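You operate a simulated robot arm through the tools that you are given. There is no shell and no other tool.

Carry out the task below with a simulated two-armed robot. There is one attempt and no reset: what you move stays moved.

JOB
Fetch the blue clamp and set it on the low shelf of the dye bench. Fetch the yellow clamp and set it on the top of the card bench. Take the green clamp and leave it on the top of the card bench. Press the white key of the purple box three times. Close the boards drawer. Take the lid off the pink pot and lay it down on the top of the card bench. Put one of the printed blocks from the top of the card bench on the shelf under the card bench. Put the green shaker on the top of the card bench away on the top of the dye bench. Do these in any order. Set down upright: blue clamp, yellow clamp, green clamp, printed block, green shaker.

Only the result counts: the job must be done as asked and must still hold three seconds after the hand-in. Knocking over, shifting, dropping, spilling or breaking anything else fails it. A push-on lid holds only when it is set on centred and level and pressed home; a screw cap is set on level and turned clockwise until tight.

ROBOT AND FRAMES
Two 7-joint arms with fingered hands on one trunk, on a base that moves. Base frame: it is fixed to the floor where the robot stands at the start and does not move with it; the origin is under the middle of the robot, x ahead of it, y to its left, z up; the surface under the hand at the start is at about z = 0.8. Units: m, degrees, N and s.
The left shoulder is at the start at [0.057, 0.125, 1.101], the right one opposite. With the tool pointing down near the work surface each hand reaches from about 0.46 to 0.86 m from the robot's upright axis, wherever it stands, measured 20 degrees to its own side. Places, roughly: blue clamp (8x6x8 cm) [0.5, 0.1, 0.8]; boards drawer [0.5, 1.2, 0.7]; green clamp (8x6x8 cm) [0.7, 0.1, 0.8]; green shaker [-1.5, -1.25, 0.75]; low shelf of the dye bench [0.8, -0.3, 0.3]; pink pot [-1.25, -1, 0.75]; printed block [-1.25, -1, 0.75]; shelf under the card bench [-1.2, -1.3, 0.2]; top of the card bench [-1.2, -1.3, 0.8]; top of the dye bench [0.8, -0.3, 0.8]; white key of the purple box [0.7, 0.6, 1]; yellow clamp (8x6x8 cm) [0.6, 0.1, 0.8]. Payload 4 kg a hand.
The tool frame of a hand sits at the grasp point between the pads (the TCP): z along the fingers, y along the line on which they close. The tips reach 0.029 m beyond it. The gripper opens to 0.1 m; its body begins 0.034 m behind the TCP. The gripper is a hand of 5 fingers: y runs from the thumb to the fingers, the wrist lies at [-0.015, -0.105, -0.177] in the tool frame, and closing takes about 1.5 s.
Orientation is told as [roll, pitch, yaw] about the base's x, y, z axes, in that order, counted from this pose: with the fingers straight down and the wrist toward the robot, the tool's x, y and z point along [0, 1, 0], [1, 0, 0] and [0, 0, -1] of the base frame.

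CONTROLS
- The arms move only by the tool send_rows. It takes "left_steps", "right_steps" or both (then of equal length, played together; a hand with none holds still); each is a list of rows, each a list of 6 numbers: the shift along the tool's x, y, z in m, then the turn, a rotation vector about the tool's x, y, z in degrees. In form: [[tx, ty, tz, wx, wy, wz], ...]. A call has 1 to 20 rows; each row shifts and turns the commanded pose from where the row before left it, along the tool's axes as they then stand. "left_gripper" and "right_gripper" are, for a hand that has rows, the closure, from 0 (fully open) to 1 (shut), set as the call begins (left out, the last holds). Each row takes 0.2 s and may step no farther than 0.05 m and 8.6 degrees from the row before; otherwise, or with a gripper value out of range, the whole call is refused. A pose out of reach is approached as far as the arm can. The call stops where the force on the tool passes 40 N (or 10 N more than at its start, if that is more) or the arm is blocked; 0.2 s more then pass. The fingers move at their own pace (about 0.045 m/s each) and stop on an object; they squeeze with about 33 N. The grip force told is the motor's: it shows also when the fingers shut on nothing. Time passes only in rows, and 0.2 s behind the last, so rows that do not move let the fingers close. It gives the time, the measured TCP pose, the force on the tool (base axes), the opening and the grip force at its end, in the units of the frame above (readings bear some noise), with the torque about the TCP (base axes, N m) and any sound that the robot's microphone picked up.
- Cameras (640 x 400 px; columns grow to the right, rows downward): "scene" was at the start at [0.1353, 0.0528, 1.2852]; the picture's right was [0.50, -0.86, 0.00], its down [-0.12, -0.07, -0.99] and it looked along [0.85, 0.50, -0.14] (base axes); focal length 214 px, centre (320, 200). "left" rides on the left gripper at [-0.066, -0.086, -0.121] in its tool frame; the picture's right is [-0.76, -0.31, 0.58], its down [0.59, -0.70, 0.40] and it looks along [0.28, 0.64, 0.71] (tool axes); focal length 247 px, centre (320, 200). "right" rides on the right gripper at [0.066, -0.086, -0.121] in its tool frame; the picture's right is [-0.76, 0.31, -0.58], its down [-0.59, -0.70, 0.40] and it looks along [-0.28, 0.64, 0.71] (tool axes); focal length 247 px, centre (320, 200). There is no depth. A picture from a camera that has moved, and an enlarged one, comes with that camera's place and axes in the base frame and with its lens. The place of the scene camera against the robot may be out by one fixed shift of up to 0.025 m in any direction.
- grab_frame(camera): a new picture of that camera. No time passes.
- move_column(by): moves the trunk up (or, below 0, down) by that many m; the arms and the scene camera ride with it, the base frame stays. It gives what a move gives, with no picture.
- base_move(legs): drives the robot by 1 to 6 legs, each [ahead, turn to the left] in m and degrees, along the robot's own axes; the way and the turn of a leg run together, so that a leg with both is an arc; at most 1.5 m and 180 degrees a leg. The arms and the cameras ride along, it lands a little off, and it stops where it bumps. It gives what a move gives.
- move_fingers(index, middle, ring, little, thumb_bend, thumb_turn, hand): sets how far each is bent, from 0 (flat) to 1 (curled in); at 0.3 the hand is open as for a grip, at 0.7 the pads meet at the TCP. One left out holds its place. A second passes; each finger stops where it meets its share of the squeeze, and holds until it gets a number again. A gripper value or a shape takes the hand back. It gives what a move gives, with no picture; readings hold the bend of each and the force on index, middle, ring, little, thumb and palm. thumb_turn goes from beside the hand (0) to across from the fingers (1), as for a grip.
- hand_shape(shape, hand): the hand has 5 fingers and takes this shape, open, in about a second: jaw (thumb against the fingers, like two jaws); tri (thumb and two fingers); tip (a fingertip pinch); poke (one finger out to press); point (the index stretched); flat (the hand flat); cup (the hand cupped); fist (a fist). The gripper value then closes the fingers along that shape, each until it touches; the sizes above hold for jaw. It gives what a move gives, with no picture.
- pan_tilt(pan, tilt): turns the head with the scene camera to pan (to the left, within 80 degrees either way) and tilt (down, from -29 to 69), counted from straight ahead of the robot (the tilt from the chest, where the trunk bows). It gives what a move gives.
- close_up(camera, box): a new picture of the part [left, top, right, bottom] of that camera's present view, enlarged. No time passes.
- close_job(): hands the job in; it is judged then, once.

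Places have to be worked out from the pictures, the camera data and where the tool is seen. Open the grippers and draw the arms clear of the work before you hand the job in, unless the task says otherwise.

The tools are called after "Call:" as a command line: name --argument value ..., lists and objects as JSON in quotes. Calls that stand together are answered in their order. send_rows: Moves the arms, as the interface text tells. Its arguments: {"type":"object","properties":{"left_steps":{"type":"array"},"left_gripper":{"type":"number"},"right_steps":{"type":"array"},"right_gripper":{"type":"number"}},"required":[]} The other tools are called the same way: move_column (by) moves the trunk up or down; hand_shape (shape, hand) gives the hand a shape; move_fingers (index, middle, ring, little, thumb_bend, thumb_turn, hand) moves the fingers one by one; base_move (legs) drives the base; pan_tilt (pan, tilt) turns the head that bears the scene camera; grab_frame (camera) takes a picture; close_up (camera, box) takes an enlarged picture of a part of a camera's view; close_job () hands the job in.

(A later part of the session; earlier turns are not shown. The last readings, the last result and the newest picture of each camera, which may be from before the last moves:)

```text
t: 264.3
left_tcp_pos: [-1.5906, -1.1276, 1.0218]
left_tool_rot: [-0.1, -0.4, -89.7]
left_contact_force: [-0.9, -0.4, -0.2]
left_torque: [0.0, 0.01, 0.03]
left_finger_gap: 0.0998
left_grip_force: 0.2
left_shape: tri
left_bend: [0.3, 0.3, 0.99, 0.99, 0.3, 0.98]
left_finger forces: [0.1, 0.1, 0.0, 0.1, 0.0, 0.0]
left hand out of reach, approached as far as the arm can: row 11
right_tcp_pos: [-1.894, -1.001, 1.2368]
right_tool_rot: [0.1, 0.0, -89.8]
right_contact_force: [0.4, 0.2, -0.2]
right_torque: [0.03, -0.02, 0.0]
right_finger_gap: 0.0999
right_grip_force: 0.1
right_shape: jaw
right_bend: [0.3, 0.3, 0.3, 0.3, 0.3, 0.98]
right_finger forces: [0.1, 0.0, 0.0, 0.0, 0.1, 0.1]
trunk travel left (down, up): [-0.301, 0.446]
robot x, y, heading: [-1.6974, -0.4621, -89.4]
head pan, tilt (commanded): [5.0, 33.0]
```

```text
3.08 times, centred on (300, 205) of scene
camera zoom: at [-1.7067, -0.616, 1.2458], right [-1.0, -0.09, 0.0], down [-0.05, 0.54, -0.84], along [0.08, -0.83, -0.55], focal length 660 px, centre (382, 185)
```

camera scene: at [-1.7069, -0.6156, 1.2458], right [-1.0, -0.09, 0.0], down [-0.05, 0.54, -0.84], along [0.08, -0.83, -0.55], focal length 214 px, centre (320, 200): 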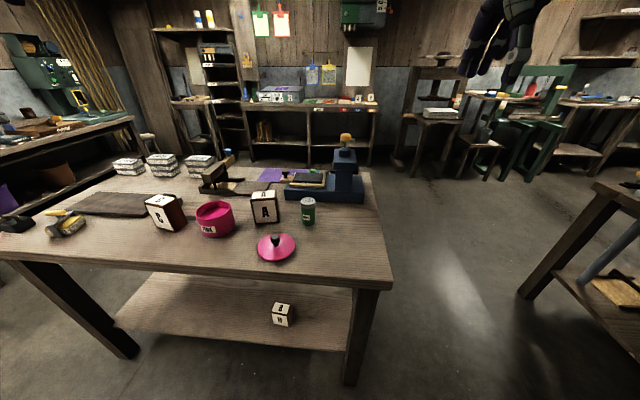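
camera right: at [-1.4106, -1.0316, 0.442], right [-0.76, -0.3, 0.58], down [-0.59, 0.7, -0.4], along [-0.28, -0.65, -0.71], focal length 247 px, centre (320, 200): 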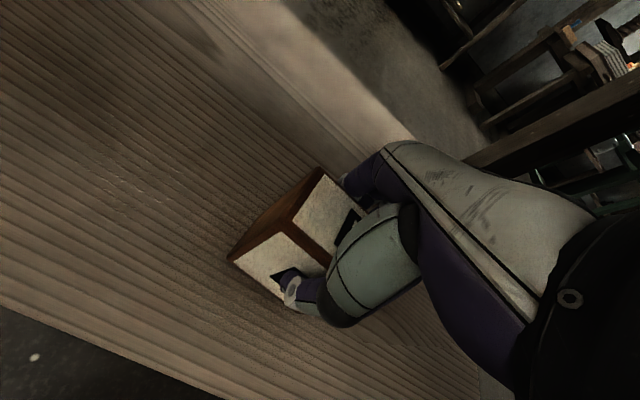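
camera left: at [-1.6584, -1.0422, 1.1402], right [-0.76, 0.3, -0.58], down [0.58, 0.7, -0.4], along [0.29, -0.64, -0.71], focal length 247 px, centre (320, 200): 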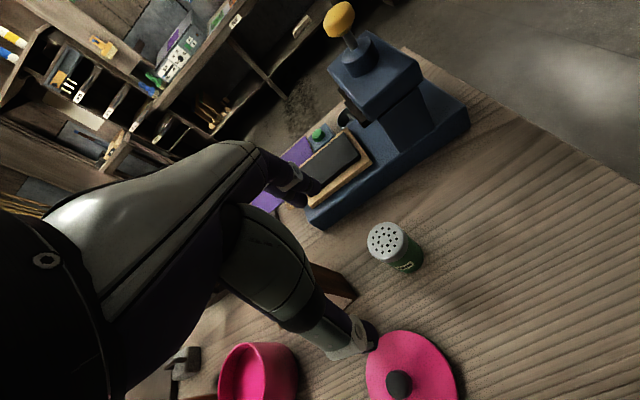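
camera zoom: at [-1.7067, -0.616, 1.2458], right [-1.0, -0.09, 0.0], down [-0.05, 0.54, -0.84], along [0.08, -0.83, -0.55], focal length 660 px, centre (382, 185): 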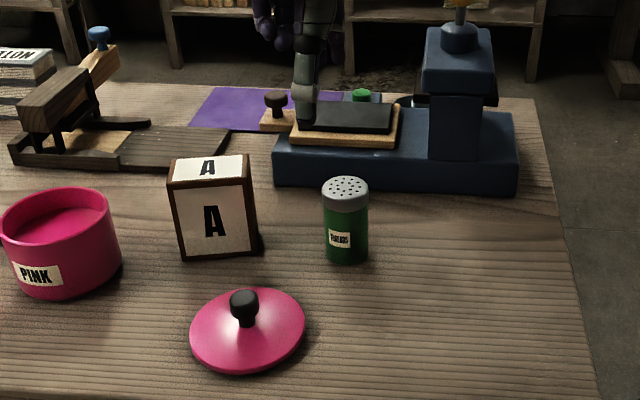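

The left arm is near its reach limit here. The shaker solves to about [−1.606, −1.170] with its top near z=0.875, so I'll drive 7 cm closer first.

Call:
base_move --legs '[[0.07, 0]]'

Call:
send_rows --left_steps '[[-0.008, -0.014, 0.01, 0, 0, 0], [-0.007, -0.014, 0.02, 0, 0, 0], [0, 0, 0.02, 0, 0, 0]]' --left_gripper 0.1

Call:
grab_frame --camera "left"

Call:
close_up --camera "scene" --box '[220, 140, 380, 270]'

```text
t: 265.3
left_tcp_pos: [-1.5933, -1.19, 1.0233]
left_tool_rot: [-0.2, -0.5, -89.9]
left_contact_force: [0.5, 0.7, 0.2]
left_torque: [-0.07, -0.02, 0.04]
left_finger_gap: 0.1
left_grip_force: 0.1
left_shape: tri
left_bend: [0.3, 0.3, 0.99, 0.99, 0.3, 0.98]
left_finger forces: [0.0, 0.0, 0.0, 0.0, 0.0, 0.0]
right_tcp_pos: [-1.8941, -1.063, 1.2389]
right_tool_rot: [0.1, -0.2, -90.0]
right_contact_force: [0.1, 0.6, -0.4]
right_torque: [-0.06, 0.0, -0.04]
right_finger_gap: 0.1003
right_grip_force: 0.1
right_shape: jaw
right_bend: [0.3, 0.3, 0.3, 0.3, 0.3, 0.98]
right_finger forces: [0.0, 0.1, 0.0, 0.0, 0.0, 0.0]
trunk travel left (down, up): [-0.301, 0.446]
robot x, y, heading: [-1.7018, -0.5291, -89.7]
head pan, tilt (commanded): [5.0, 33.0]
```

```text
t: 266.1
left_tcp_pos: [-1.608, -1.1653, 0.9692]
left_tool_rot: [-0.2, -0.4, -89.8]
left_contact_force: [0.6, -0.3, -0.6]
left_torque: [-0.02, -0.01, 0.0]
left_finger_gap: 0.0902
left_grip_force: 0.1
left_shape: tri
left_bend: [0.34, 0.31, 0.99, 0.99, 0.3, 0.98]
left_finger forces: [0.1, 0.0, 0.0, 0.0, 0.0, 0.0]
right_tcp_pos: [-1.8948, -1.0665, 1.2353]
right_tool_rot: [0.0, -0.1, -89.8]
right_contact_force: [-0.3, 0.0, 0.7]
right_torque: [-0.03, 0.03, 0.01]
right_finger_gap: 0.1
right_grip_force: 0.0
right_shape: jaw
right_bend: [0.3, 0.3, 0.3, 0.3, 0.3, 0.98]
right_finger forces: [0.1, 0.1, 0.0, 0.0, 0.1, 0.0]
trunk travel left (down, up): [-0.301, 0.446]
robot x, y, heading: [-1.6995, -0.5316, -89.8]
head pan, tilt (commanded): [5.0, 33.0]
```

```text
taken
camera left: at [-1.6747, -1.0796, 1.0895], right [-0.76, 0.3, -0.58], down [0.58, 0.7, -0.4], along [0.28, -0.64, -0.71], focal length 247 px, centre (320, 200)
```

left: 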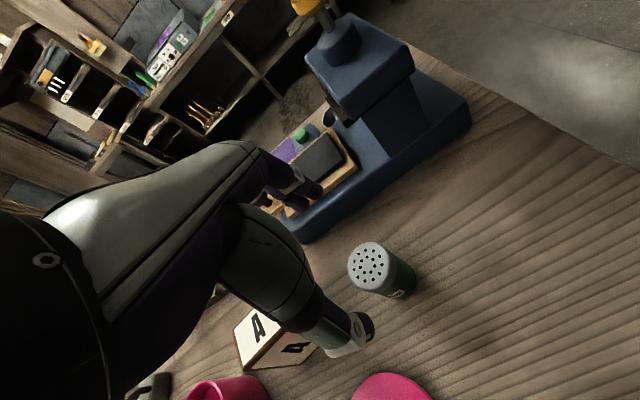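

```text
3.08 times, centred on (300, 205) of scene
camera zoom: at [-1.7067, -0.6817, 1.2458], right [-1.0, -0.09, 0.0], down [-0.05, 0.54, -0.84], along [0.08, -0.83, -0.55], focal length 660 px, centre (382, 185)
```

zoom: 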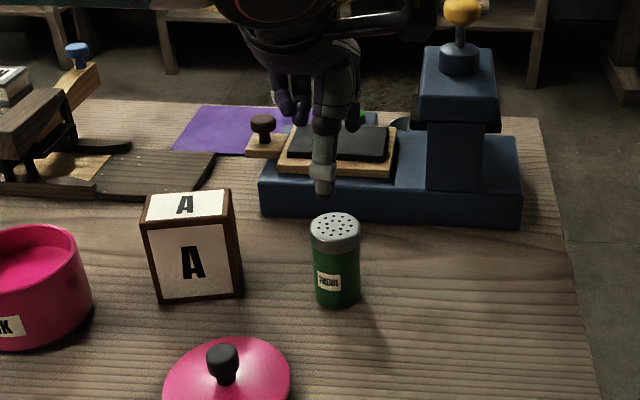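

The shaker is centred at about [−1.607, −1.171]. I'll shift 6 mm forward and descend around it to z≈0.895 first.

Call:
send_rows --left_steps '[[0, 0.003, 0.03, 0, 0, 0], [0.001, 0.003, 0.025, 0, 0, 0], [0, 0, 0.019, 0, 0, 0]]'

Call:
close_up --camera "left" --box '[220, 160, 460, 380]'

Call:
close_up --camera "scene" --box '[240, 150, 360, 250]'

```text
t: 266.9
left_tcp_pos: [-1.5963, -1.1631, 0.9004]
left_tool_rot: [-0.4, -0.4, -89.9]
left_contact_force: [-1.2, -0.1, -0.5]
left_torque: [0.02, -0.01, -0.03]
left_finger_gap: 0.0901
left_grip_force: 0.1
left_shape: tri
left_bend: [0.34, 0.31, 0.99, 0.99, 0.3, 0.98]
left_finger forces: [0.0, 0.0, 0.0, 0.0, 0.1, 0.0]
left hand out of reach, approached as far as the arm can: row 2, 3
right_tcp_pos: [-1.8938, -1.0661, 1.2368]
right_tool_rot: [0.1, 0.0, -90.0]
right_contact_force: [-0.4, 0.2, 0.1]
right_torque: [-0.01, 0.0, 0.02]
right_finger_gap: 0.0997
right_grip_force: 0.1
right_shape: jaw
right_bend: [0.3, 0.3, 0.3, 0.3, 0.3, 0.98]
right_finger forces: [0.0, 0.0, 0.0, 0.0, 0.1, 0.0]
trunk travel left (down, up): [-0.301, 0.446]
robot x, y, heading: [-1.7019, -0.5295, -89.8]
head pan, tilt (commanded): [5.0, 33.0]
```

```text
1.82 times, centred on (340, 270) of left
camera zoom: at [-1.6622, -1.0777, 1.0203], right [-0.76, 0.3, -0.58], down [0.59, 0.7, -0.41], along [0.28, -0.65, -0.71], focal length 449 px, centre (284, 73)
```

zoom: 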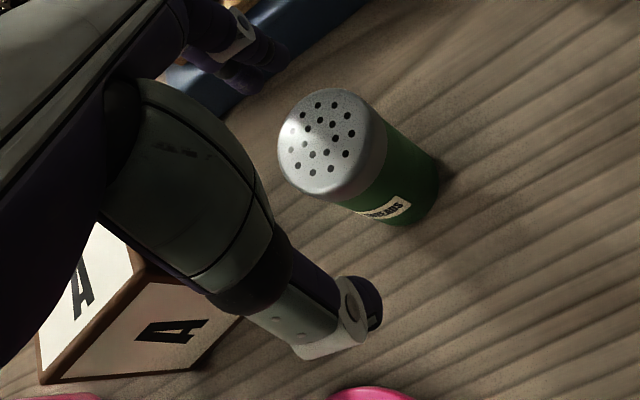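

```text
4.00 times, centred on (300, 200) of scene
camera zoom: at [-1.7067, -0.6817, 1.2458], right [-1.0, -0.09, 0.0], down [-0.05, 0.54, -0.84], along [0.08, -0.83, -0.55], focal length 858 px, centre (400, 200)
```

zoom: 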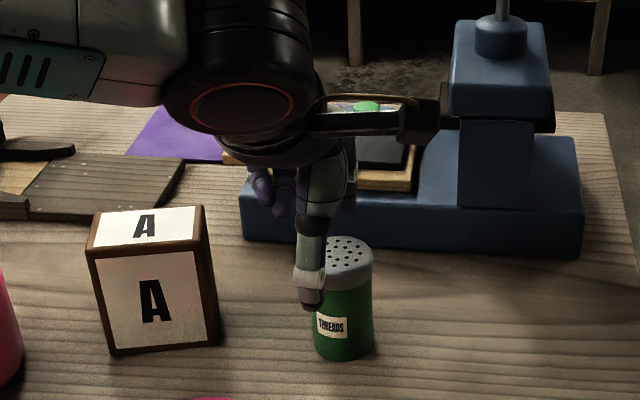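

The left arm binds at this inward angle. I'll lift, turn the base 15° right so the shaker lies further to my left, and line up again.

Call:
send_rows --left_steps '[[0, 0, -0.03, 0, 0, 0], [0, 0, -0.04, 0, 0, 0], [0, 0, -0.04, 0, 0, 0], [0, -0.03, -0.02, 0, 0, 0]]'

Call:
base_move --legs '[[0, -15]]'

Call:
grab_frame --camera "left"

```text
t: 267.9
left_tcp_pos: [-1.5944, -1.1318, 1.03]
left_tool_rot: [0.1, -0.2, -89.8]
left_contact_force: [0.7, -0.4, 0.4]
left_torque: [-0.01, 0.0, 0.02]
left_finger_gap: 0.0904
left_grip_force: 0.2
left_shape: tri
left_bend: [0.34, 0.31, 0.99, 0.99, 0.3, 0.98]
left_finger forces: [0.0, 0.1, 0.0, 0.0, 0.1, 0.1]
right_tcp_pos: [-1.8941, -1.065, 1.237]
right_tool_rot: [0.2, 0.0, -89.9]
right_contact_force: [-0.5, 0.7, -0.1]
right_torque: [0.04, -0.02, 0.02]
right_finger_gap: 0.1001
right_grip_force: 0.1
right_shape: jaw
right_bend: [0.3, 0.3, 0.3, 0.3, 0.3, 0.98]
right_finger forces: [0.1, 0.1, 0.1, 0.1, 0.1, 0.0]
trunk travel left (down, up): [-0.301, 0.446]
robot x, y, heading: [-1.7021, -0.529, -90.0]
head pan, tilt (commanded): [5.0, 33.0]
```

```text
t: 269.2
left_tcp_pos: [-1.755, -1.1391, 1.0301]
left_tool_rot: [-0.2, -0.2, -104.8]
left_contact_force: [0.1, 0.5, -0.1]
left_torque: [0.05, 0.02, 0.01]
left_finger_gap: 0.0901
left_grip_force: 0.0
left_shape: tri
left_bend: [0.34, 0.31, 0.99, 0.99, 0.3, 0.98]
left_finger forces: [0.0, 0.0, 0.0, 0.0, 0.0, 0.0]
right_tcp_pos: [-2.0274, -0.9968, 1.2362]
right_tool_rot: [0.1, 0.0, -104.9]
right_contact_force: [-0.8, 0.5, 0.2]
right_torque: [0.01, 0.0, 0.0]
right_finger_gap: 0.0999
right_grip_force: 0.1
right_shape: jaw
right_bend: [0.3, 0.3, 0.3, 0.3, 0.3, 0.98]
right_finger forces: [0.1, 0.0, 0.0, 0.0, 0.0, 0.0]
trunk travel left (down, up): [-0.301, 0.446]
robot x, y, heading: [-1.7015, -0.5298, -104.8]
head pan, tilt (commanded): [5.0, 33.0]
```

```text
taken
camera left: at [-1.7977, -1.0395, 1.1502], right [-0.66, 0.49, -0.58], down [0.75, 0.53, -0.4], along [0.11, -0.7, -0.71], focal length 247 px, centre (320, 200)
```

left: 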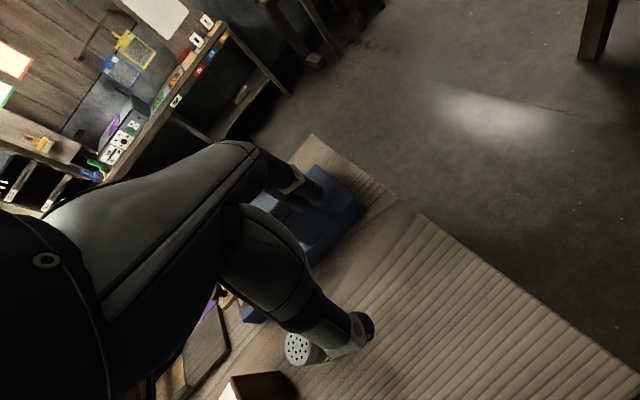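

Now the shaker is off to my left. I'll shift the hand over it at z≈0.99 and recheck.

Call:
send_rows --left_steps '[[0.0378, -0.0017, 0.01, 0, 0, 0], [0.0378, -0.0017, 0.01, 0, 0, 0], [0.0378, -0.0017, 0.01, 0, 0, 0], [0.0378, -0.0017, 0.01, 0, 0, 0]]'

Call:
grab_frame --camera "left"

Call:
pan_tilt --pan 20 --tilt 33

Call:
close_up --camera "scene" --box '[220, 130, 380, 270]'

```text
t: 270.2
left_tcp_pos: [-1.6085, -1.1721, 0.9886]
left_tool_rot: [-0.2, -0.2, -104.9]
left_contact_force: [0.9, -0.3, 0.1]
left_torque: [0.03, 0.02, 0.0]
left_finger_gap: 0.0905
left_grip_force: 0.1
left_shape: tri
left_bend: [0.34, 0.31, 0.99, 0.99, 0.3, 0.98]
left_finger forces: [0.1, 0.0, 0.0, 0.0, 0.1, 0.1]
right_tcp_pos: [-2.0275, -0.9968, 1.2363]
right_tool_rot: [0.1, 0.0, -104.9]
right_contact_force: [0.2, 0.3, 0.3]
right_torque: [0.02, 0.01, -0.02]
right_finger_gap: 0.1
right_grip_force: 0.1
right_shape: jaw
right_bend: [0.3, 0.3, 0.3, 0.3, 0.3, 0.98]
right_finger forces: [0.1, 0.1, 0.0, 0.0, 0.0, 0.0]
trunk travel left (down, up): [-0.301, 0.446]
robot x, y, heading: [-1.7005, -0.5318, -104.9]
head pan, tilt (commanded): [5.0, 33.0]
```

```text
taken
camera left: at [-1.6495, -1.072, 1.1092], right [-0.66, 0.49, -0.58], down [0.75, 0.53, -0.4], along [0.11, -0.7, -0.71], focal length 247 px, centre (320, 200)
```

left: 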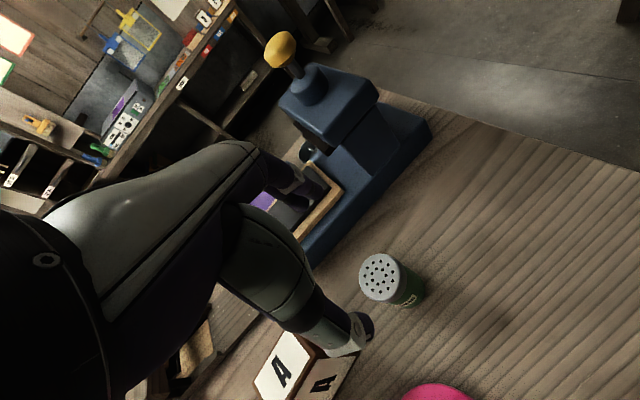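

```text
t: 271.0
left_tcp_pos: [-1.6092, -1.1716, 0.9888]
left_tool_rot: [-0.2, -0.3, -104.8]
left_contact_force: [0.2, 0.3, 0.6]
left_torque: [-0.03, 0.0, 0.01]
left_finger_gap: 0.0903
left_grip_force: 0.1
left_shape: tri
left_bend: [0.34, 0.31, 0.99, 0.99, 0.3, 0.98]
left_finger forces: [0.0, 0.0, 0.0, 0.0, 0.0, 0.0]
right_tcp_pos: [-2.0274, -0.9978, 1.2373]
right_tool_rot: [0.0, 0.1, -104.9]
right_contact_force: [0.0, 0.2, 0.2]
right_torque: [-0.02, 0.0, 0.02]
right_finger_gap: 0.0997
right_grip_force: 0.0
right_shape: jaw
right_bend: [0.3, 0.3, 0.3, 0.3, 0.3, 0.98]
right_finger forces: [0.0, 0.0, 0.0, 0.0, 0.0, 0.1]
trunk travel left (down, up): [-0.301, 0.446]
robot x, y, heading: [-1.7017, -0.5281, -104.6]
head pan, tilt (commanded): [20.0, 33.0]
```

```text
2.86 times, centred on (300, 200) of scene
camera zoom: at [-1.7251, -0.6792, 1.2458], right [-1.0, -0.09, 0.0], down [-0.05, 0.54, -0.84], along [0.07, -0.84, -0.55], focal length 613 px, centre (377, 200)
```

zoom: 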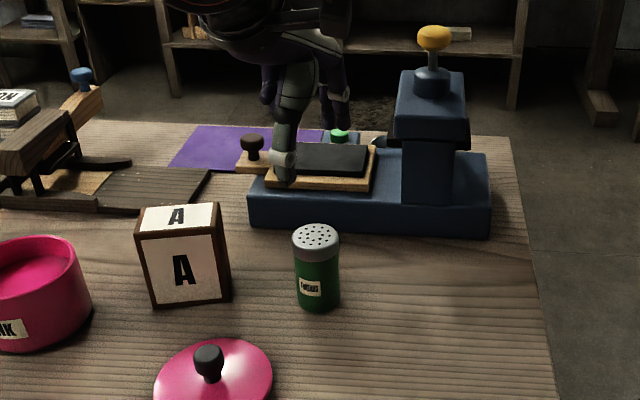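

Aligned within a few millimetres of the shaker axis. Descending to z≈0.89.

Call:
send_rows --left_steps '[[0.002, 0, 0.035, 0, 0, 0], [0.001, 0, 0.035, 0, 0, 0], [0, 0, 0.028, 0, 0, 0]]'

Call:
close_up --camera "left" --box '[220, 160, 460, 380]'

Call:
close_up --camera "scene" --box '[240, 140, 360, 260]'

```text
t: 271.8
left_tcp_pos: [-1.6064, -1.1722, 0.8902]
left_tool_rot: [-0.2, -0.3, -104.8]
left_contact_force: [-1.2, 0.2, 0.5]
left_torque: [-0.03, 0.02, -0.01]
left_finger_gap: 0.0903
left_grip_force: 0.0
left_shape: tri
left_bend: [0.34, 0.31, 0.99, 0.99, 0.3, 0.98]
left_finger forces: [0.0, 0.0, 0.0, 0.0, 0.0, 0.1]
right_tcp_pos: [-2.0278, -0.9972, 1.2352]
right_tool_rot: [0.2, 0.0, -105.0]
right_contact_force: [-0.4, -0.5, 0.5]
right_torque: [0.04, 0.04, 0.0]
right_finger_gap: 0.0999
right_grip_force: 0.1
right_shape: jaw
right_bend: [0.3, 0.3, 0.3, 0.3, 0.3, 0.98]
right_finger forces: [0.0, 0.0, 0.0, 0.0, 0.0, 0.0]
trunk travel left (down, up): [-0.301, 0.446]
robot x, y, heading: [-1.7011, -0.5316, -105.1]
head pan, tilt (commanded): [20.0, 33.0]
```

```text
1.82 times, centred on (340, 270) of left
camera zoom: at [-1.6472, -1.0735, 1.0106], right [-0.66, 0.49, -0.58], down [0.75, 0.53, -0.4], along [0.11, -0.7, -0.71], focal length 449 px, centre (284, 73)
```

zoom: 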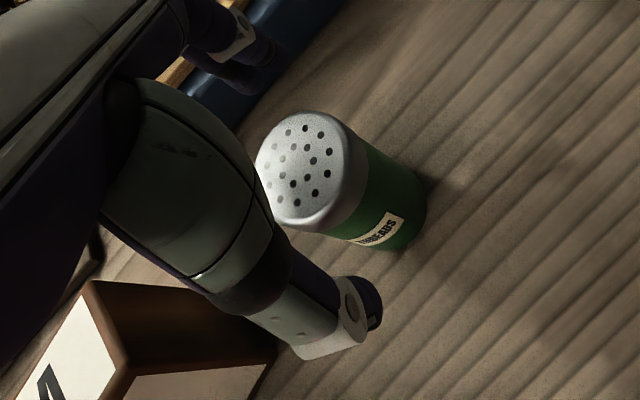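

```text
3.33 times, centred on (300, 200) of scene
camera zoom: at [-1.725, -0.6796, 1.2457], right [-1.0, -0.09, 0.0], down [-0.05, 0.54, -0.84], along [0.07, -0.83, -0.55], focal length 715 px, centre (387, 200)
```

zoom: 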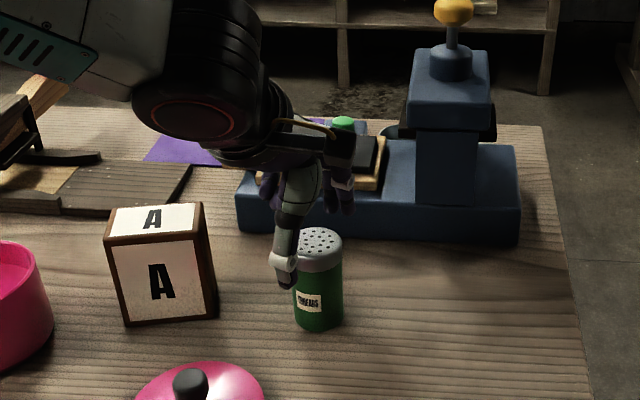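

The shaker sits well between thumb and fingers, and A is clear. Descending to z≈0.846, then closing.

Call:
send_rows --left_steps '[[0, -0.002, 0.016, 0, 0, 0], [0, 0, 0.015, 0, 0, 0], [0, 0, 0.013, 0, 0, 0]]'

Call:
send_rows --left_steps '[[0, 0, 0, 0, 0, 0], [0, 0, 0, 0, 0, 0], [0, 0, 0, 0, 0, 0], [0, 0, 0, 0, 0, 0], [0, 0, 0, 0, 0, 0], [0, 0, 0, 0, 0, 0], [0, 0, 0, 0, 0, 0]]' --left_gripper 1.0

Call:
close_up --camera "left" --box '[220, 160, 460, 380]'

Call:
close_up --camera "scene" --box '[240, 140, 360, 260]'

```text
t: 272.6
left_tcp_pos: [-1.6048, -1.1726, 0.8517]
left_tool_rot: [-0.1, -0.7, -104.9]
left_contact_force: [4.2, -2.5, 13.9]
left_torque: [-0.17, -0.26, 0.0]
left_finger_gap: 0.0902
left_grip_force: 0.0
left_shape: tri
left_bend: [0.34, 0.31, 1.0, 1.0, 0.3, 0.98]
left_finger forces: [0.0, 0.0, 13.7, 0.0, 0.1, 0.0]
right_tcp_pos: [-2.0268, -0.9952, 1.2382]
right_tool_rot: [0.1, -0.1, -104.8]
right_contact_force: [0.0, 0.0, -0.5]
right_torque: [0.01, 0.0, 0.0]
right_finger_gap: 0.1
right_grip_force: 0.0
right_shape: jaw
right_bend: [0.3, 0.3, 0.3, 0.3, 0.3, 0.98]
right_finger forces: [0.1, 0.0, 0.0, 0.0, 0.0, 0.1]
trunk travel left (down, up): [-0.301, 0.446]
robot x, y, heading: [-1.6989, -0.528, -105.0]
head pan, tilt (commanded): [20.0, 33.0]
```

```text
t: 274.2
left_tcp_pos: [-1.605, -1.1717, 0.8468]
left_tool_rot: [-0.2, -0.3, -104.8]
left_contact_force: [0.8, -0.3, -0.9]
left_torque: [-0.02, -0.02, -0.02]
left_finger_gap: 0.0382
left_grip_force: 32.7
left_shape: tri
left_bend: [0.45, 0.49, 1.0, 1.0, 0.4, 1.0]
left_finger forces: [14.8, 14.3, 0.0, 0.0, 29.7, 0.1]
right_tcp_pos: [-2.0273, -0.9976, 1.2361]
right_tool_rot: [0.1, 0.0, -105.0]
right_contact_force: [-0.2, 0.7, 0.1]
right_torque: [-0.02, 0.0, 0.01]
right_finger_gap: 0.0999
right_grip_force: 0.0
right_shape: jaw
right_bend: [0.3, 0.3, 0.3, 0.3, 0.3, 0.98]
right_finger forces: [0.0, 0.1, 0.1, 0.0, 0.0, 0.1]
trunk travel left (down, up): [-0.301, 0.446]
robot x, y, heading: [-1.7027, -0.5292, -104.9]
head pan, tilt (commanded): [20.0, 33.0]
```

```text
1.82 times, centred on (340, 270) of left
camera zoom: at [-1.6467, -1.0718, 0.9677], right [-0.66, 0.49, -0.58], down [0.75, 0.53, -0.4], along [0.11, -0.7, -0.71], focal length 449 px, centre (284, 73)
```

zoom: 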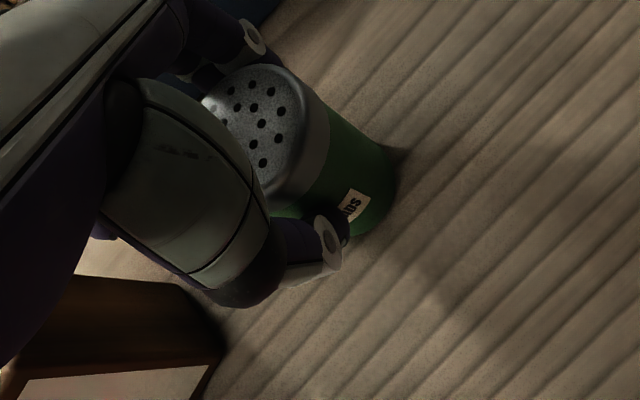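

```text
3.33 times, centred on (300, 200) of scene
camera zoom: at [-1.7251, -0.6793, 1.2458], right [-1.0, -0.09, 0.0], down [-0.05, 0.54, -0.84], along [0.07, -0.83, -0.55], focal length 715 px, centre (387, 200)
```

zoom: 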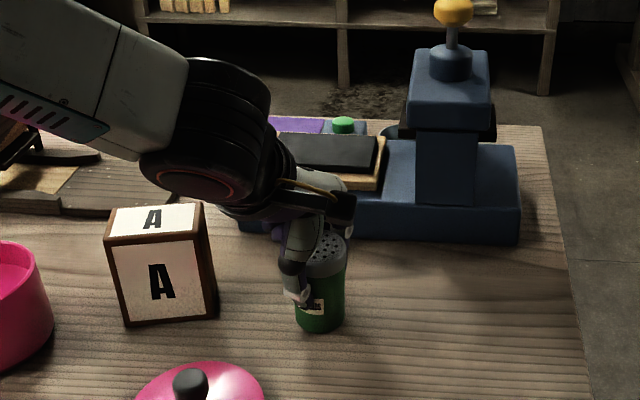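

The shaker is gripped evenly (15/14/30 N). A curled finger brushed its top, but that force is gone now. Lifting gently.

Call:
send_rows --left_steps '[[0, 0, -0.008, 0, 0, 0], [0, 0, -0.015, 0, 0, 0], [0, 0, -0.025, 0, 0, 0], [0, 0, -0.035, 0, 0, 0], [0, 0, -0.04, 0, 0, 0], [0, 0, -0.04, 0, 0, 0]]'

Call:
grab_frame --camera "scene"

Call:
close_up --camera "left" --box '[220, 160, 460, 380]'

```text
t: 275.6
left_tcp_pos: [-1.6041, -1.1696, 1.0099]
left_tool_rot: [-0.1, -0.4, -104.9]
left_contact_force: [0.1, -0.3, -0.3]
left_torque: [0.0, 0.01, 0.01]
left_finger_gap: 0.0382
left_grip_force: 33.0
left_shape: tri
left_bend: [0.45, 0.49, 1.0, 1.0, 0.4, 1.0]
left_finger forces: [14.8, 14.4, 0.1, 0.0, 29.7, 0.0]
right_tcp_pos: [-2.0272, -0.9956, 1.2366]
right_tool_rot: [0.1, -0.1, -105.0]
right_contact_force: [0.5, 0.4, 0.1]
right_torque: [-0.04, 0.0, 0.02]
right_finger_gap: 0.0999
right_grip_force: 0.0
right_shape: jaw
right_bend: [0.3, 0.3, 0.3, 0.3, 0.3, 0.98]
right_finger forces: [0.0, 0.0, 0.0, 0.0, 0.1, 0.0]
trunk travel left (down, up): [-0.301, 0.446]
robot x, y, heading: [-1.6999, -0.5287, -104.9]
head pan, tilt (commanded): [20.0, 33.0]
```

```text
taken
camera scene: at [-1.7252, -0.6787, 1.2459], right [-1.0, -0.09, 0.0], down [-0.05, 0.54, -0.84], along [0.07, -0.84, -0.54], focal length 214 px, centre (320, 200)
```

scene: 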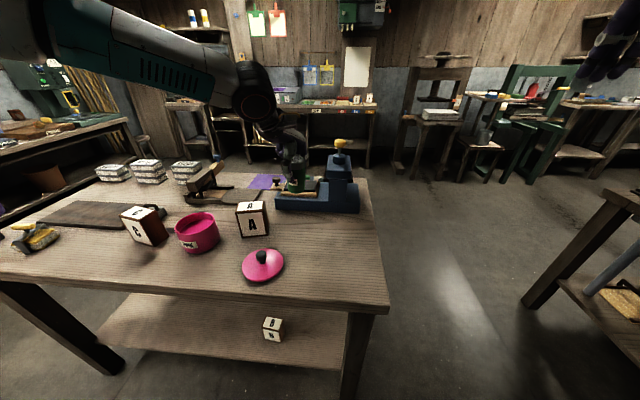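

```text
1.82 times, centred on (340, 270) of left
camera zoom: at [-1.6459, -1.0695, 1.1317], right [-0.66, 0.49, -0.58], down [0.75, 0.53, -0.4], along [0.11, -0.7, -0.71], focal length 449 px, centre (284, 73)
```

zoom: 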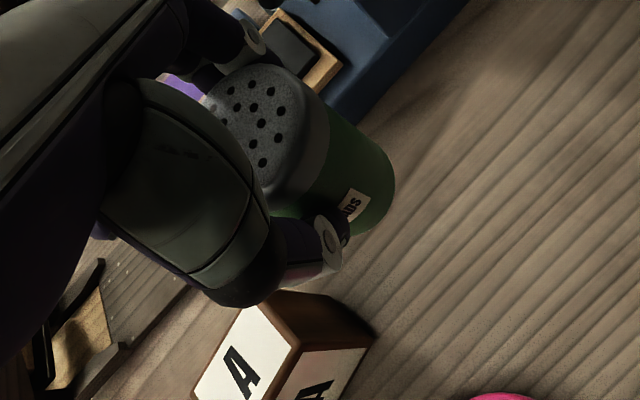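

The shaker is up and upright. I'll raise it higher and draw it in toward me before driving back to the dye bench.

Call:
send_rows --left_steps '[[0, 0, -0.04, 0, 0, 0], [0, 0, -0.04, 0, 0, 0], [0, -0.02, -0.04, 0, 0, 0], [0, -0.04, 0, 0, 0, 0], [0, -0.04, 0, 0, 0, 0], [0, -0.04, 0, 0, 0, 0], [0, -0.04, 0, 0, 0, 0], [0, -0.03, 0, 0, 0, 0]]' --right_steps '[[0, -0.03, 0, 0, 0, 0], [0, -0.03, 0, 0, 0, 0], [0, -0.03, 0, 0, 0, 0], [0, -0.03, 0, 0, 0, 0], [0, -0.03, 0, 0, 0, 0], [0, 0, 0, 0, 0, 0], [0, 0, 0, 0, 0, 0], [0, 0, 0, 0, 0, 0]]'

```text
t: 277.4
left_tcp_pos: [-1.5507, -0.9654, 1.1301]
left_tool_rot: [-0.2, -0.4, -104.9]
left_contact_force: [-0.3, 0.4, -0.7]
left_torque: [0.0, -0.01, -0.03]
left_finger_gap: 0.0383
left_grip_force: 33.4
left_shape: tri
left_bend: [0.45, 0.5, 1.0, 1.0, 0.4, 1.0]
left_finger forces: [15.0, 14.6, 0.0, 0.1, 29.7, 0.0]
right_tcp_pos: [-1.9897, -0.8523, 1.238]
right_tool_rot: [0.2, -0.1, -104.9]
right_contact_force: [0.5, 0.1, -0.2]
right_torque: [0.01, 0.0, 0.0]
right_finger_gap: 0.0998
right_grip_force: 0.1
right_shape: jaw
right_bend: [0.3, 0.3, 0.3, 0.3, 0.3, 0.98]
right_finger forces: [0.0, 0.0, 0.0, 0.1, 0.1, 0.0]
trunk travel left (down, up): [-0.301, 0.446]
robot x, y, heading: [-1.6993, -0.5273, -104.8]
head pan, tilt (commanded): [20.0, 33.0]
```

Shaker held steady at z=1.13. Driving back toward the dye bench now.

Call:
base_move --legs '[[0, 127.5], [1.5, 0], [0, -22.7]]'

Call:
pan_tilt --pan 0 --tilt 30

Call:
grab_frame --camera "scene"

```text
t: 291.5
left_tcp_pos: [0.061, 0.3148, 1.1308]
left_tool_rot: [-0.2, -0.3, 0.5]
left_contact_force: [-0.1, 0.4, -0.5]
left_torque: [-0.02, -0.01, 0.02]
left_finger_gap: 0.0376
left_grip_force: 33.4
left_shape: tri
left_bend: [0.45, 0.5, 1.0, 1.0, 0.4, 1.0]
left_finger forces: [15.0, 14.7, 0.0, 0.0, 29.4, 0.1]
right_tcp_pos: [0.0659, -0.1384, 1.2367]
right_tool_rot: [0.0, 0.0, 0.3]
right_contact_force: [0.5, -0.1, -0.1]
right_torque: [0.01, 0.0, -0.02]
right_finger_gap: 0.0999
right_grip_force: 0.1
right_shape: jaw
right_bend: [0.3, 0.3, 0.3, 0.3, 0.3, 0.98]
right_finger forces: [0.0, 0.0, 0.0, 0.0, 0.0, 0.0]
trunk travel left (down, up): [-0.301, 0.446]
robot x, y, heading: [-0.3242, 0.0538, 0.4]
head pan, tilt (commanded): [20.0, 33.0]
```

```text
t: 292.3
left_tcp_pos: [0.0604, 0.3152, 1.1303]
left_tool_rot: [-0.2, -0.3, 0.5]
left_contact_force: [0.0, -0.5, -1.5]
left_torque: [-0.01, -0.01, -0.03]
left_finger_gap: 0.0378
left_grip_force: 33.0
left_shape: tri
left_bend: [0.45, 0.5, 1.0, 1.0, 0.4, 1.0]
left_finger forces: [15.0, 14.7, 0.0, 0.0, 29.4, 0.1]
right_tcp_pos: [0.0672, -0.1372, 1.2365]
right_tool_rot: [0.1, 0.0, 0.4]
right_contact_force: [0.6, -0.3, 0.1]
right_torque: [-0.02, 0.02, 0.0]
right_finger_gap: 0.0997
right_grip_force: 0.0
right_shape: jaw
right_bend: [0.3, 0.3, 0.3, 0.3, 0.3, 0.98]
right_finger forces: [0.0, 0.0, 0.1, 0.0, 0.1, 0.0]
trunk travel left (down, up): [-0.301, 0.446]
robot x, y, heading: [-0.3244, 0.0534, 0.2]
head pan, tilt (commanded): [0.0, 30.0]
```

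```text
taken
camera scene: at [-0.1765, 0.0618, 1.2505], right [0.01, -1.0, 0.0], down [-0.5, 0.0, -0.87], along [0.87, 0.01, -0.5], focal length 214 px, centre (320, 200)
```

scene: 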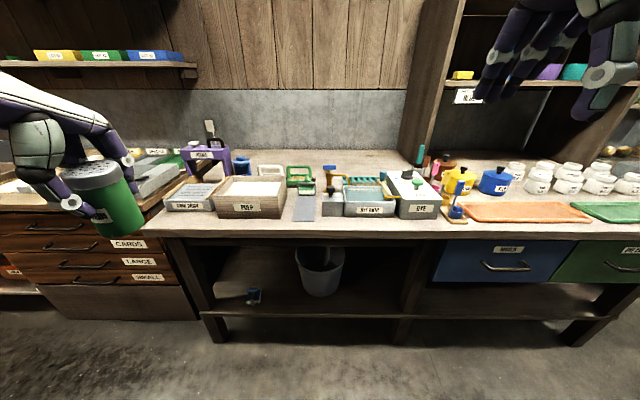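

The dye bench is ahead and the blue clamp still stands on the low shelf. I'll drive up to the bench, to about x=0.15.

Call:
base_move --legs '[[0.48, 0]]'

Call:
grab_frame --camera "scene"

Call:
grab_frame --camera "left"

Call:
grab_frame --camera "right"

```text
t: 295.1
left_tcp_pos: [0.539, 0.317, 1.1302]
left_tool_rot: [-0.3, -0.3, 0.4]
left_contact_force: [0.1, -0.7, -0.2]
left_torque: [0.01, 0.02, -0.01]
left_finger_gap: 0.0377
left_grip_force: 33.4
left_shape: tri
left_bend: [0.45, 0.5, 1.0, 1.0, 0.4, 1.0]
left_finger forces: [15.1, 14.9, 0.0, 0.0, 29.4, 0.0]
right_tcp_pos: [0.5439, -0.1349, 1.2353]
right_tool_rot: [0.2, 0.0, 0.5]
right_contact_force: [0.9, 0.2, -0.1]
right_torque: [0.02, 0.01, -0.01]
right_finger_gap: 0.1001
right_grip_force: 0.1
right_shape: jaw
right_bend: [0.3, 0.3, 0.3, 0.3, 0.3, 0.98]
right_finger forces: [0.0, 0.0, 0.0, 0.0, 0.0, 0.0]
trunk travel left (down, up): [-0.301, 0.446]
robot x, y, heading: [0.1579, 0.0602, 0.1]
head pan, tilt (commanded): [0.0, 30.0]
```

```text
taken
camera scene: at [0.3016, 0.0643, 1.2504], right [0.01, -1.0, 0.0], down [-0.5, 0.0, -0.87], along [0.87, 0.0, -0.5], focal length 214 px, centre (320, 200)
```

scene: 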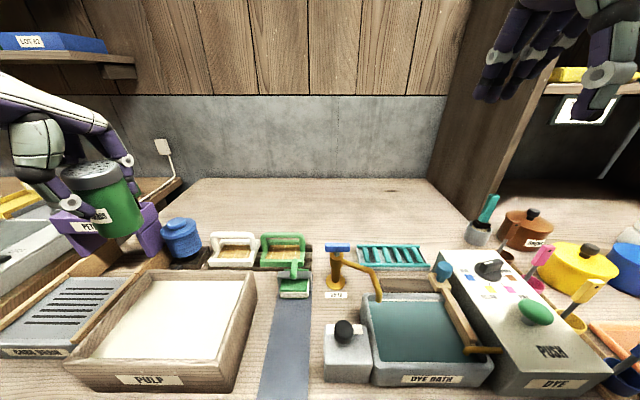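

```text
taken
camera left: at [0.4525, 0.2505, 1.2497], right [-0.3, -0.76, -0.58], down [-0.71, 0.58, -0.4], along [0.64, 0.29, -0.71], focal length 247 px, centre (320, 200)
```

left: 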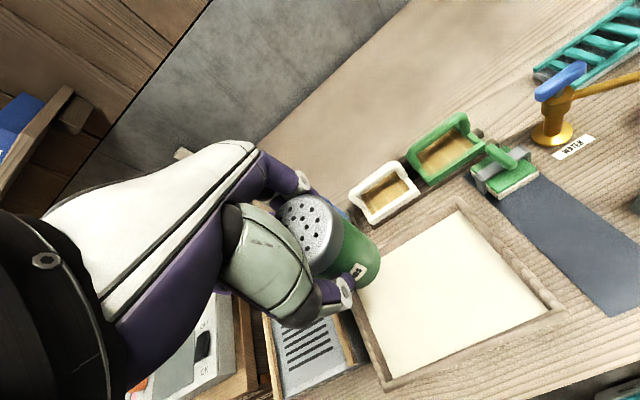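

```text
taken
camera right: at [0.4581, -0.0699, 1.3575], right [0.31, -0.76, 0.58], down [-0.7, -0.59, -0.4], along [0.64, -0.28, -0.71], focal length 247 px, centre (320, 200)
```

right: 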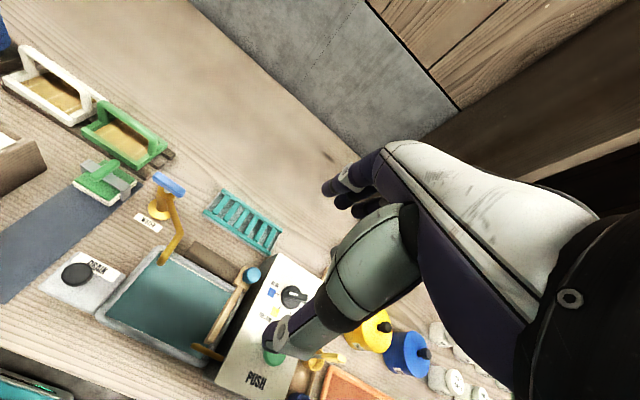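

The bare wood behind the deckles, around [0.88, 0.13], is free. I'll yaw the left hand −30° to suit the inward reach and move the shaker out there at about z=1.05.

Call:
send_rows --left_steps '[[0, 0, 0, 0, 0, 7.6], [0, 0, 0, 0, 0, 7.6], [0, 0, 0, 0, 0, 7.6], [0, 0, 0, 0, 0, 7.6], [0.001, 0.043, 0.009, 0, 0, 0], [0.001, 0.043, 0.009, 0, 0, 0], [0.001, 0.043, 0.009, 0, 0, 0], [0.001, 0.043, 0.009, 0, 0, 0], [0.001, 0.043, 0.009, 0, 0, 0], [0.001, 0.043, 0.009, 0, 0, 0], [0.001, 0.043, 0.009, 0, 0, 0]]'

Call:
grab_frame --camera "scene"

Call:
grab_frame --camera "left"

```text
t: 297.5
left_tcp_pos: [0.8063, 0.1718, 1.0665]
left_tool_rot: [-0.1, -0.3, -30.0]
left_contact_force: [0.8, 0.7, -1.0]
left_torque: [-0.03, 0.02, -0.02]
left_finger_gap: 0.0375
left_grip_force: 33.5
left_shape: tri
left_bend: [0.45, 0.5, 1.0, 1.0, 0.4, 1.0]
left_finger forces: [15.4, 14.9, 0.0, 0.0, 29.5, 0.0]
right_tcp_pos: [0.5455, -0.1348, 1.2356]
right_tool_rot: [0.2, 0.0, 0.3]
right_contact_force: [0.6, 1.0, -0.4]
right_torque: [0.01, 0.03, 0.03]
right_finger_gap: 0.0999
right_grip_force: 0.1
right_shape: jaw
right_bend: [0.3, 0.3, 0.3, 0.3, 0.3, 0.98]
right_finger forces: [0.1, 0.0, 0.1, 0.0, 0.1, 0.0]
trunk travel left (down, up): [-0.301, 0.446]
robot x, y, heading: [0.1526, 0.057, 0.4]
head pan, tilt (commanded): [0.0, 30.0]
```

```text
taken
camera scene: at [0.3029, 0.0647, 1.2501], right [0.01, -1.0, 0.0], down [-0.5, 0.0, -0.86], along [0.86, 0.0, -0.5], focal length 214 px, centre (320, 200)
```

scene: 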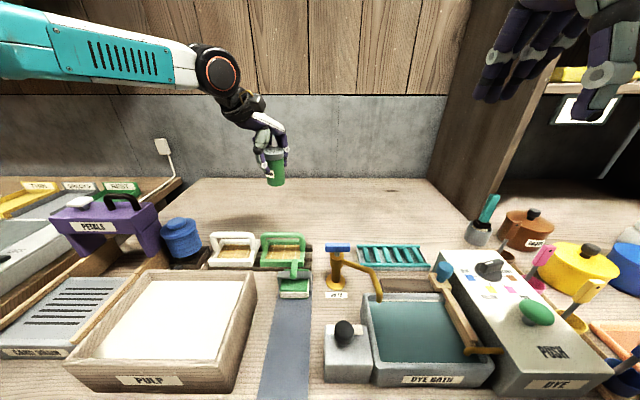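

```text
taken
camera left: at [0.6981, 0.1578, 1.1872], right [-0.64, -0.5, -0.58], down [-0.31, 0.86, -0.4], along [0.7, -0.08, -0.71], focal length 247 px, centre (320, 200)
```

left: 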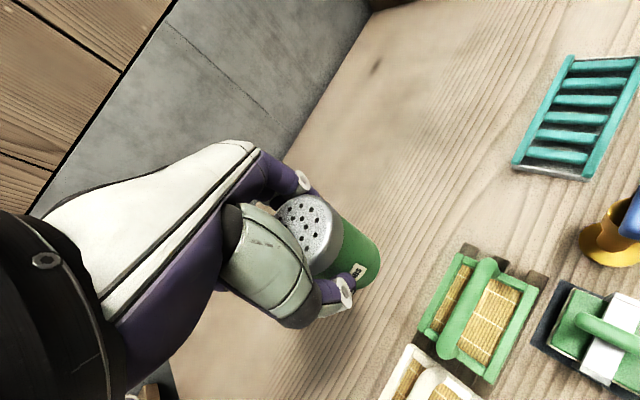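

The shaker hangs behind the deckles. Two more rows forward, then lower to z≈0.90.

Call:
send_rows --left_steps '[[0, 0.04, 0.01, 0, 0, 0], [0, 0.04, 0.02, 0, 0, 0], [0, 0, 0.04, 0, 0, 0], [0, 0, 0.04, 0, 0, 0], [0, 0, 0.04, 0, 0, 0], [0, 0, 0.018, 0, 0, 0]]'

Call:
close_up --camera "scene" --box '[180, 120, 380, 300]'

Call:
grab_frame --camera "left"

```text
t: 298.9
left_tcp_pos: [0.8262, 0.168, 0.8982]
left_tool_rot: [0.0, -0.5, -30.0]
left_contact_force: [-0.2, -0.8, -0.7]
left_torque: [-0.01, 0.03, 0.02]
left_finger_gap: 0.0375
left_grip_force: 32.9
left_shape: tri
left_bend: [0.45, 0.5, 1.0, 1.0, 0.4, 1.0]
left_finger forces: [15.4, 15.0, 0.0, 0.0, 29.3, 0.0]
left hand out of reach, approached as far as the arm can: row 1, 2, 4, 5, 6
right_tcp_pos: [0.5441, -0.1359, 1.237]
right_tool_rot: [0.1, -0.1, 0.4]
right_contact_force: [-0.3, 0.8, 0.3]
right_torque: [0.02, 0.02, -0.01]
right_finger_gap: 0.0999
right_grip_force: 0.0
right_shape: jaw
right_bend: [0.3, 0.3, 0.3, 0.3, 0.3, 0.98]
right_finger forces: [0.0, 0.0, 0.0, 0.0, 0.0, 0.1]
trunk travel left (down, up): [-0.301, 0.446]
robot x, y, heading: [0.1542, 0.0584, 0.3]
head pan, tilt (commanded): [0.0, 30.0]
```

```text
2.22 times, centred on (280, 210) of scene
camera zoom: at [0.3011, 0.0642, 1.2505], right [0.01, -1.0, 0.0], down [-0.5, 0.0, -0.87], along [0.87, 0.0, -0.5], focal length 477 px, centre (409, 178)
```

zoom: 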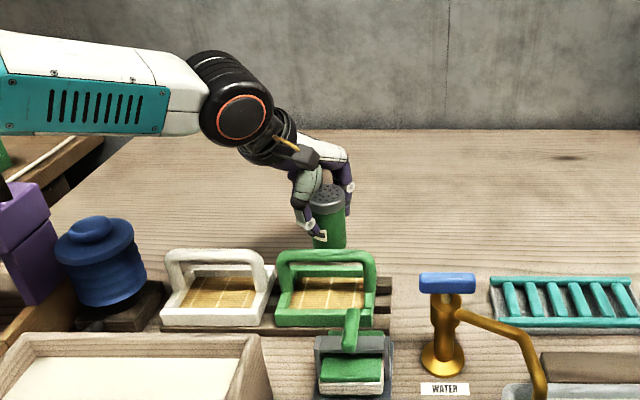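

```text
taken
camera left: at [0.7183, 0.1542, 1.0203], right [-0.64, -0.5, -0.58], down [-0.31, 0.86, -0.4], along [0.7, -0.08, -0.71], focal length 247 px, centre (320, 200)
```

left: 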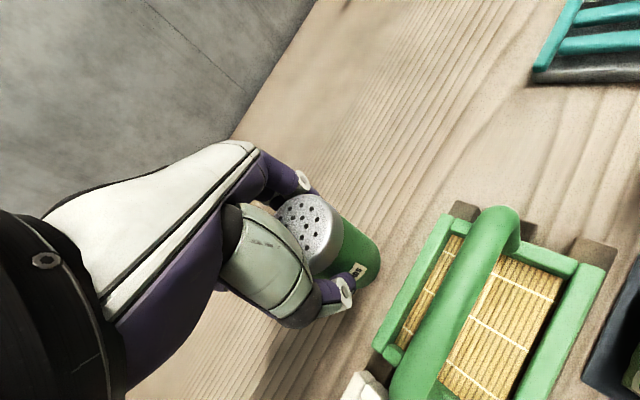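

The reach ends at x≈0.826, a little too close to the deckle rack for opening the hand. I'll drive the base 5 cm forward, which carries the shaker to about x=0.876.

Call:
base_move --legs '[[0.05, 0]]'

Call:
send_rows --left_steps '[[0, 0, 0.01, 0, 0, 0], [0, 0, 0.006, 0, 0, 0]]'

Call:
grab_frame --camera "left"

Call:
close_up --camera "scene" --box '[180, 120, 380, 300]'

```text
t: 299.9
left_tcp_pos: [0.8776, 0.1677, 0.9007]
left_tool_rot: [-0.1, -0.4, -30.0]
left_contact_force: [0.5, 0.0, 0.0]
left_torque: [0.01, -0.03, -0.01]
left_finger_gap: 0.0375
left_grip_force: 32.6
left_shape: tri
left_bend: [0.45, 0.5, 1.0, 1.0, 0.4, 1.0]
left_finger forces: [15.4, 15.0, 0.0, 0.1, 29.4, 0.1]
right_tcp_pos: [0.5951, -0.1352, 1.2376]
right_tool_rot: [0.0, 0.1, 0.4]
right_contact_force: [0.0, -0.1, 0.2]
right_torque: [0.0, 0.02, 0.03]
right_finger_gap: 0.1001
right_grip_force: 0.0
right_shape: jaw
right_bend: [0.3, 0.3, 0.3, 0.3, 0.3, 0.98]
right_finger forces: [0.0, 0.0, 0.0, 0.0, 0.0, 0.0]
trunk travel left (down, up): [-0.301, 0.446]
robot x, y, heading: [0.2074, 0.0571, 0.4]
head pan, tilt (commanded): [0.0, 30.0]
```

```text
t: 300.5
left_tcp_pos: [0.8733, 0.1711, 0.886]
left_tool_rot: [0.0, -0.4, -29.9]
left_contact_force: [0.1, -0.3, -0.9]
left_torque: [0.02, 0.01, 0.0]
left_finger_gap: 0.038
left_grip_force: 33.1
left_shape: tri
left_bend: [0.45, 0.5, 1.0, 1.0, 0.4, 1.0]
left_finger forces: [15.4, 14.9, 0.0, 0.0, 29.2, 0.1]
left hand out of reach, approached as far as the arm can: row 1
right_tcp_pos: [0.5936, -0.1358, 1.2373]
right_tool_rot: [0.1, 0.0, 0.4]
right_contact_force: [0.1, -0.8, -0.4]
right_torque: [0.01, 0.03, -0.01]
right_finger_gap: 0.1
right_grip_force: 0.1
right_shape: jaw
right_bend: [0.3, 0.3, 0.3, 0.3, 0.3, 0.98]
right_finger forces: [0.0, 0.0, 0.0, 0.0, 0.0, 0.0]
trunk travel left (down, up): [-0.301, 0.446]
robot x, y, heading: [0.2053, 0.0549, 0.4]
head pan, tilt (commanded): [0.0, 30.0]
```

```text
taken
camera left: at [0.7644, 0.1579, 1.0064], right [-0.64, -0.51, -0.58], down [-0.31, 0.86, -0.4], along [0.7, -0.08, -0.71], focal length 247 px, centre (320, 200)
```

left: 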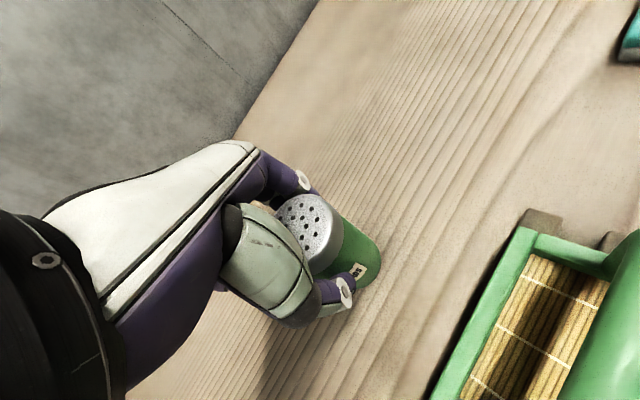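

```text
2.22 times, centred on (280, 210) of scene
camera zoom: at [0.3508, 0.0646, 1.2505], right [0.01, -1.0, 0.0], down [-0.5, 0.0, -0.87], along [0.87, 0.01, -0.5], focal length 477 px, centre (409, 178)
```

zoom: 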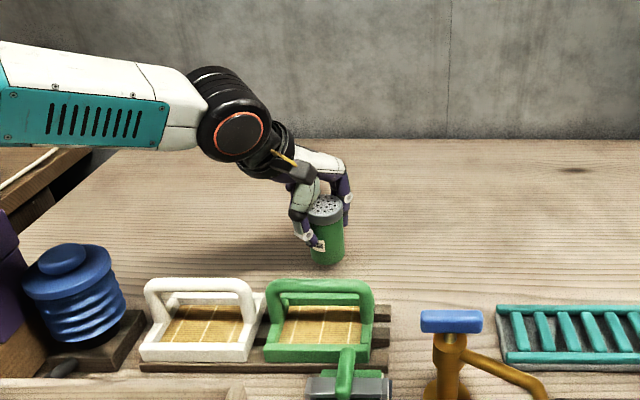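

The shaker is well behind the deckles, about 2 cm above the wood. I'll lower in small steps, easing back a little to stay in reach.

Call:
send_rows --left_steps '[[0, -0.008, 0.004, 0, 0, 0], [0, -0.002, 0.004, 0, 0, 0], [0, 0, 0.004, 0, 0, 0]]'

```text
t: 301.3
left_tcp_pos: [0.8657, 0.1762, 0.8729]
left_tool_rot: [0.1, -0.5, -30.0]
left_contact_force: [-0.6, 0.1, -1.4]
left_torque: [-0.03, -0.01, -0.04]
left_finger_gap: 0.0378
left_grip_force: 33.1
left_shape: tri
left_bend: [0.45, 0.5, 1.0, 1.0, 0.4, 1.0]
left_finger forces: [15.4, 15.1, 0.1, 0.1, 29.3, 0.0]
right_tcp_pos: [0.5939, -0.1357, 1.2364]
right_tool_rot: [0.1, 0.1, 0.4]
right_contact_force: [0.1, -0.2, -0.3]
right_torque: [-0.01, -0.03, 0.02]
right_finger_gap: 0.0999
right_grip_force: 0.1
right_shape: jaw
right_bend: [0.3, 0.3, 0.3, 0.3, 0.3, 0.98]
right_finger forces: [0.1, 0.0, 0.0, 0.0, 0.1, 0.0]
trunk travel left (down, up): [-0.301, 0.446]
robot x, y, heading: [0.201, 0.0547, 0.1]
head pan, tilt (commanded): [0.0, 30.0]
```

No contact at 0.873. Two more 3 mm steps.

Call:
send_rows --left_steps '[[0, -0.002, 0.003, 0, 0, 0], [0, 0, 0.003, 0, 0, 0]]'

```text
t: 301.9
left_tcp_pos: [0.8643, 0.176, 0.8679]
left_tool_rot: [-0.1, -0.4, -29.9]
left_contact_force: [-0.7, -0.8, 0.3]
left_torque: [0.0, -0.01, 0.0]
left_finger_gap: 0.0376
left_grip_force: 33.0
left_shape: tri
left_bend: [0.45, 0.5, 1.0, 1.0, 0.4, 1.0]
left_finger forces: [15.4, 15.0, 0.0, 0.0, 29.3, 0.0]
right_tcp_pos: [0.5943, -0.1357, 1.2364]
right_tool_rot: [0.0, 0.0, 0.4]
right_contact_force: [-0.7, 0.7, -0.8]
right_torque: [0.0, 0.03, -0.03]
right_finger_gap: 0.0999
right_grip_force: 0.0
right_shape: jaw
right_bend: [0.3, 0.3, 0.3, 0.3, 0.3, 0.98]
right_finger forces: [0.0, 0.0, 0.0, 0.0, 0.1, 0.1]
trunk travel left (down, up): [-0.301, 0.446]
robot x, y, heading: [0.2049, 0.0588, 0.2]
head pan, tilt (commanded): [0.0, 30.0]
```

Still free. Continuing down.

Call:
send_rows --left_steps '[[0, 0, 0.003, 0, 0, 0], [0, 0, 0.003, 0, 0, 0], [0, 0, 0.002, 0, 0, 0]]'

Call:
close_up --camera "scene" --box '[230, 170, 330, 270]'

```text
t: 302.7
left_tcp_pos: [0.864, 0.1757, 0.8642]
left_tool_rot: [0.0, -0.9, -29.9]
left_contact_force: [-0.1, 0.8, 14.1]
left_torque: [0.03, 0.02, 0.01]
left_finger_gap: 0.0386
left_grip_force: 33.2
left_shape: tri
left_bend: [0.45, 0.5, 1.0, 1.0, 0.37, 1.0]
left_finger forces: [16.0, 17.2, 0.0, 0.1, 32.0, 0.0]
right_tcp_pos: [0.5923, -0.1363, 1.237]
right_tool_rot: [0.1, -0.1, 0.4]
right_contact_force: [-0.2, 0.8, -0.1]
right_torque: [0.0, 0.03, 0.02]
right_finger_gap: 0.1
right_grip_force: 0.0
right_shape: jaw
right_bend: [0.3, 0.3, 0.3, 0.3, 0.3, 0.98]
right_finger forces: [0.0, 0.0, 0.0, 0.1, 0.0, 0.1]
trunk travel left (down, up): [-0.301, 0.446]
robot x, y, heading: [0.2055, 0.0582, 0.1]
head pan, tilt (commanded): [0.0, 30.0]
```

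```text
4.00 times, centred on (280, 220) of scene
camera zoom: at [0.3494, 0.0644, 1.251], right [0.01, -1.0, 0.0], down [-0.5, 0.0, -0.87], along [0.87, 0.01, -0.5], focal length 858 px, centre (480, 120)
```

zoom: 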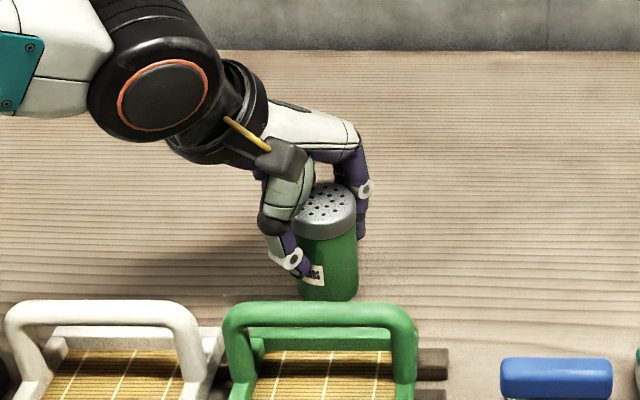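

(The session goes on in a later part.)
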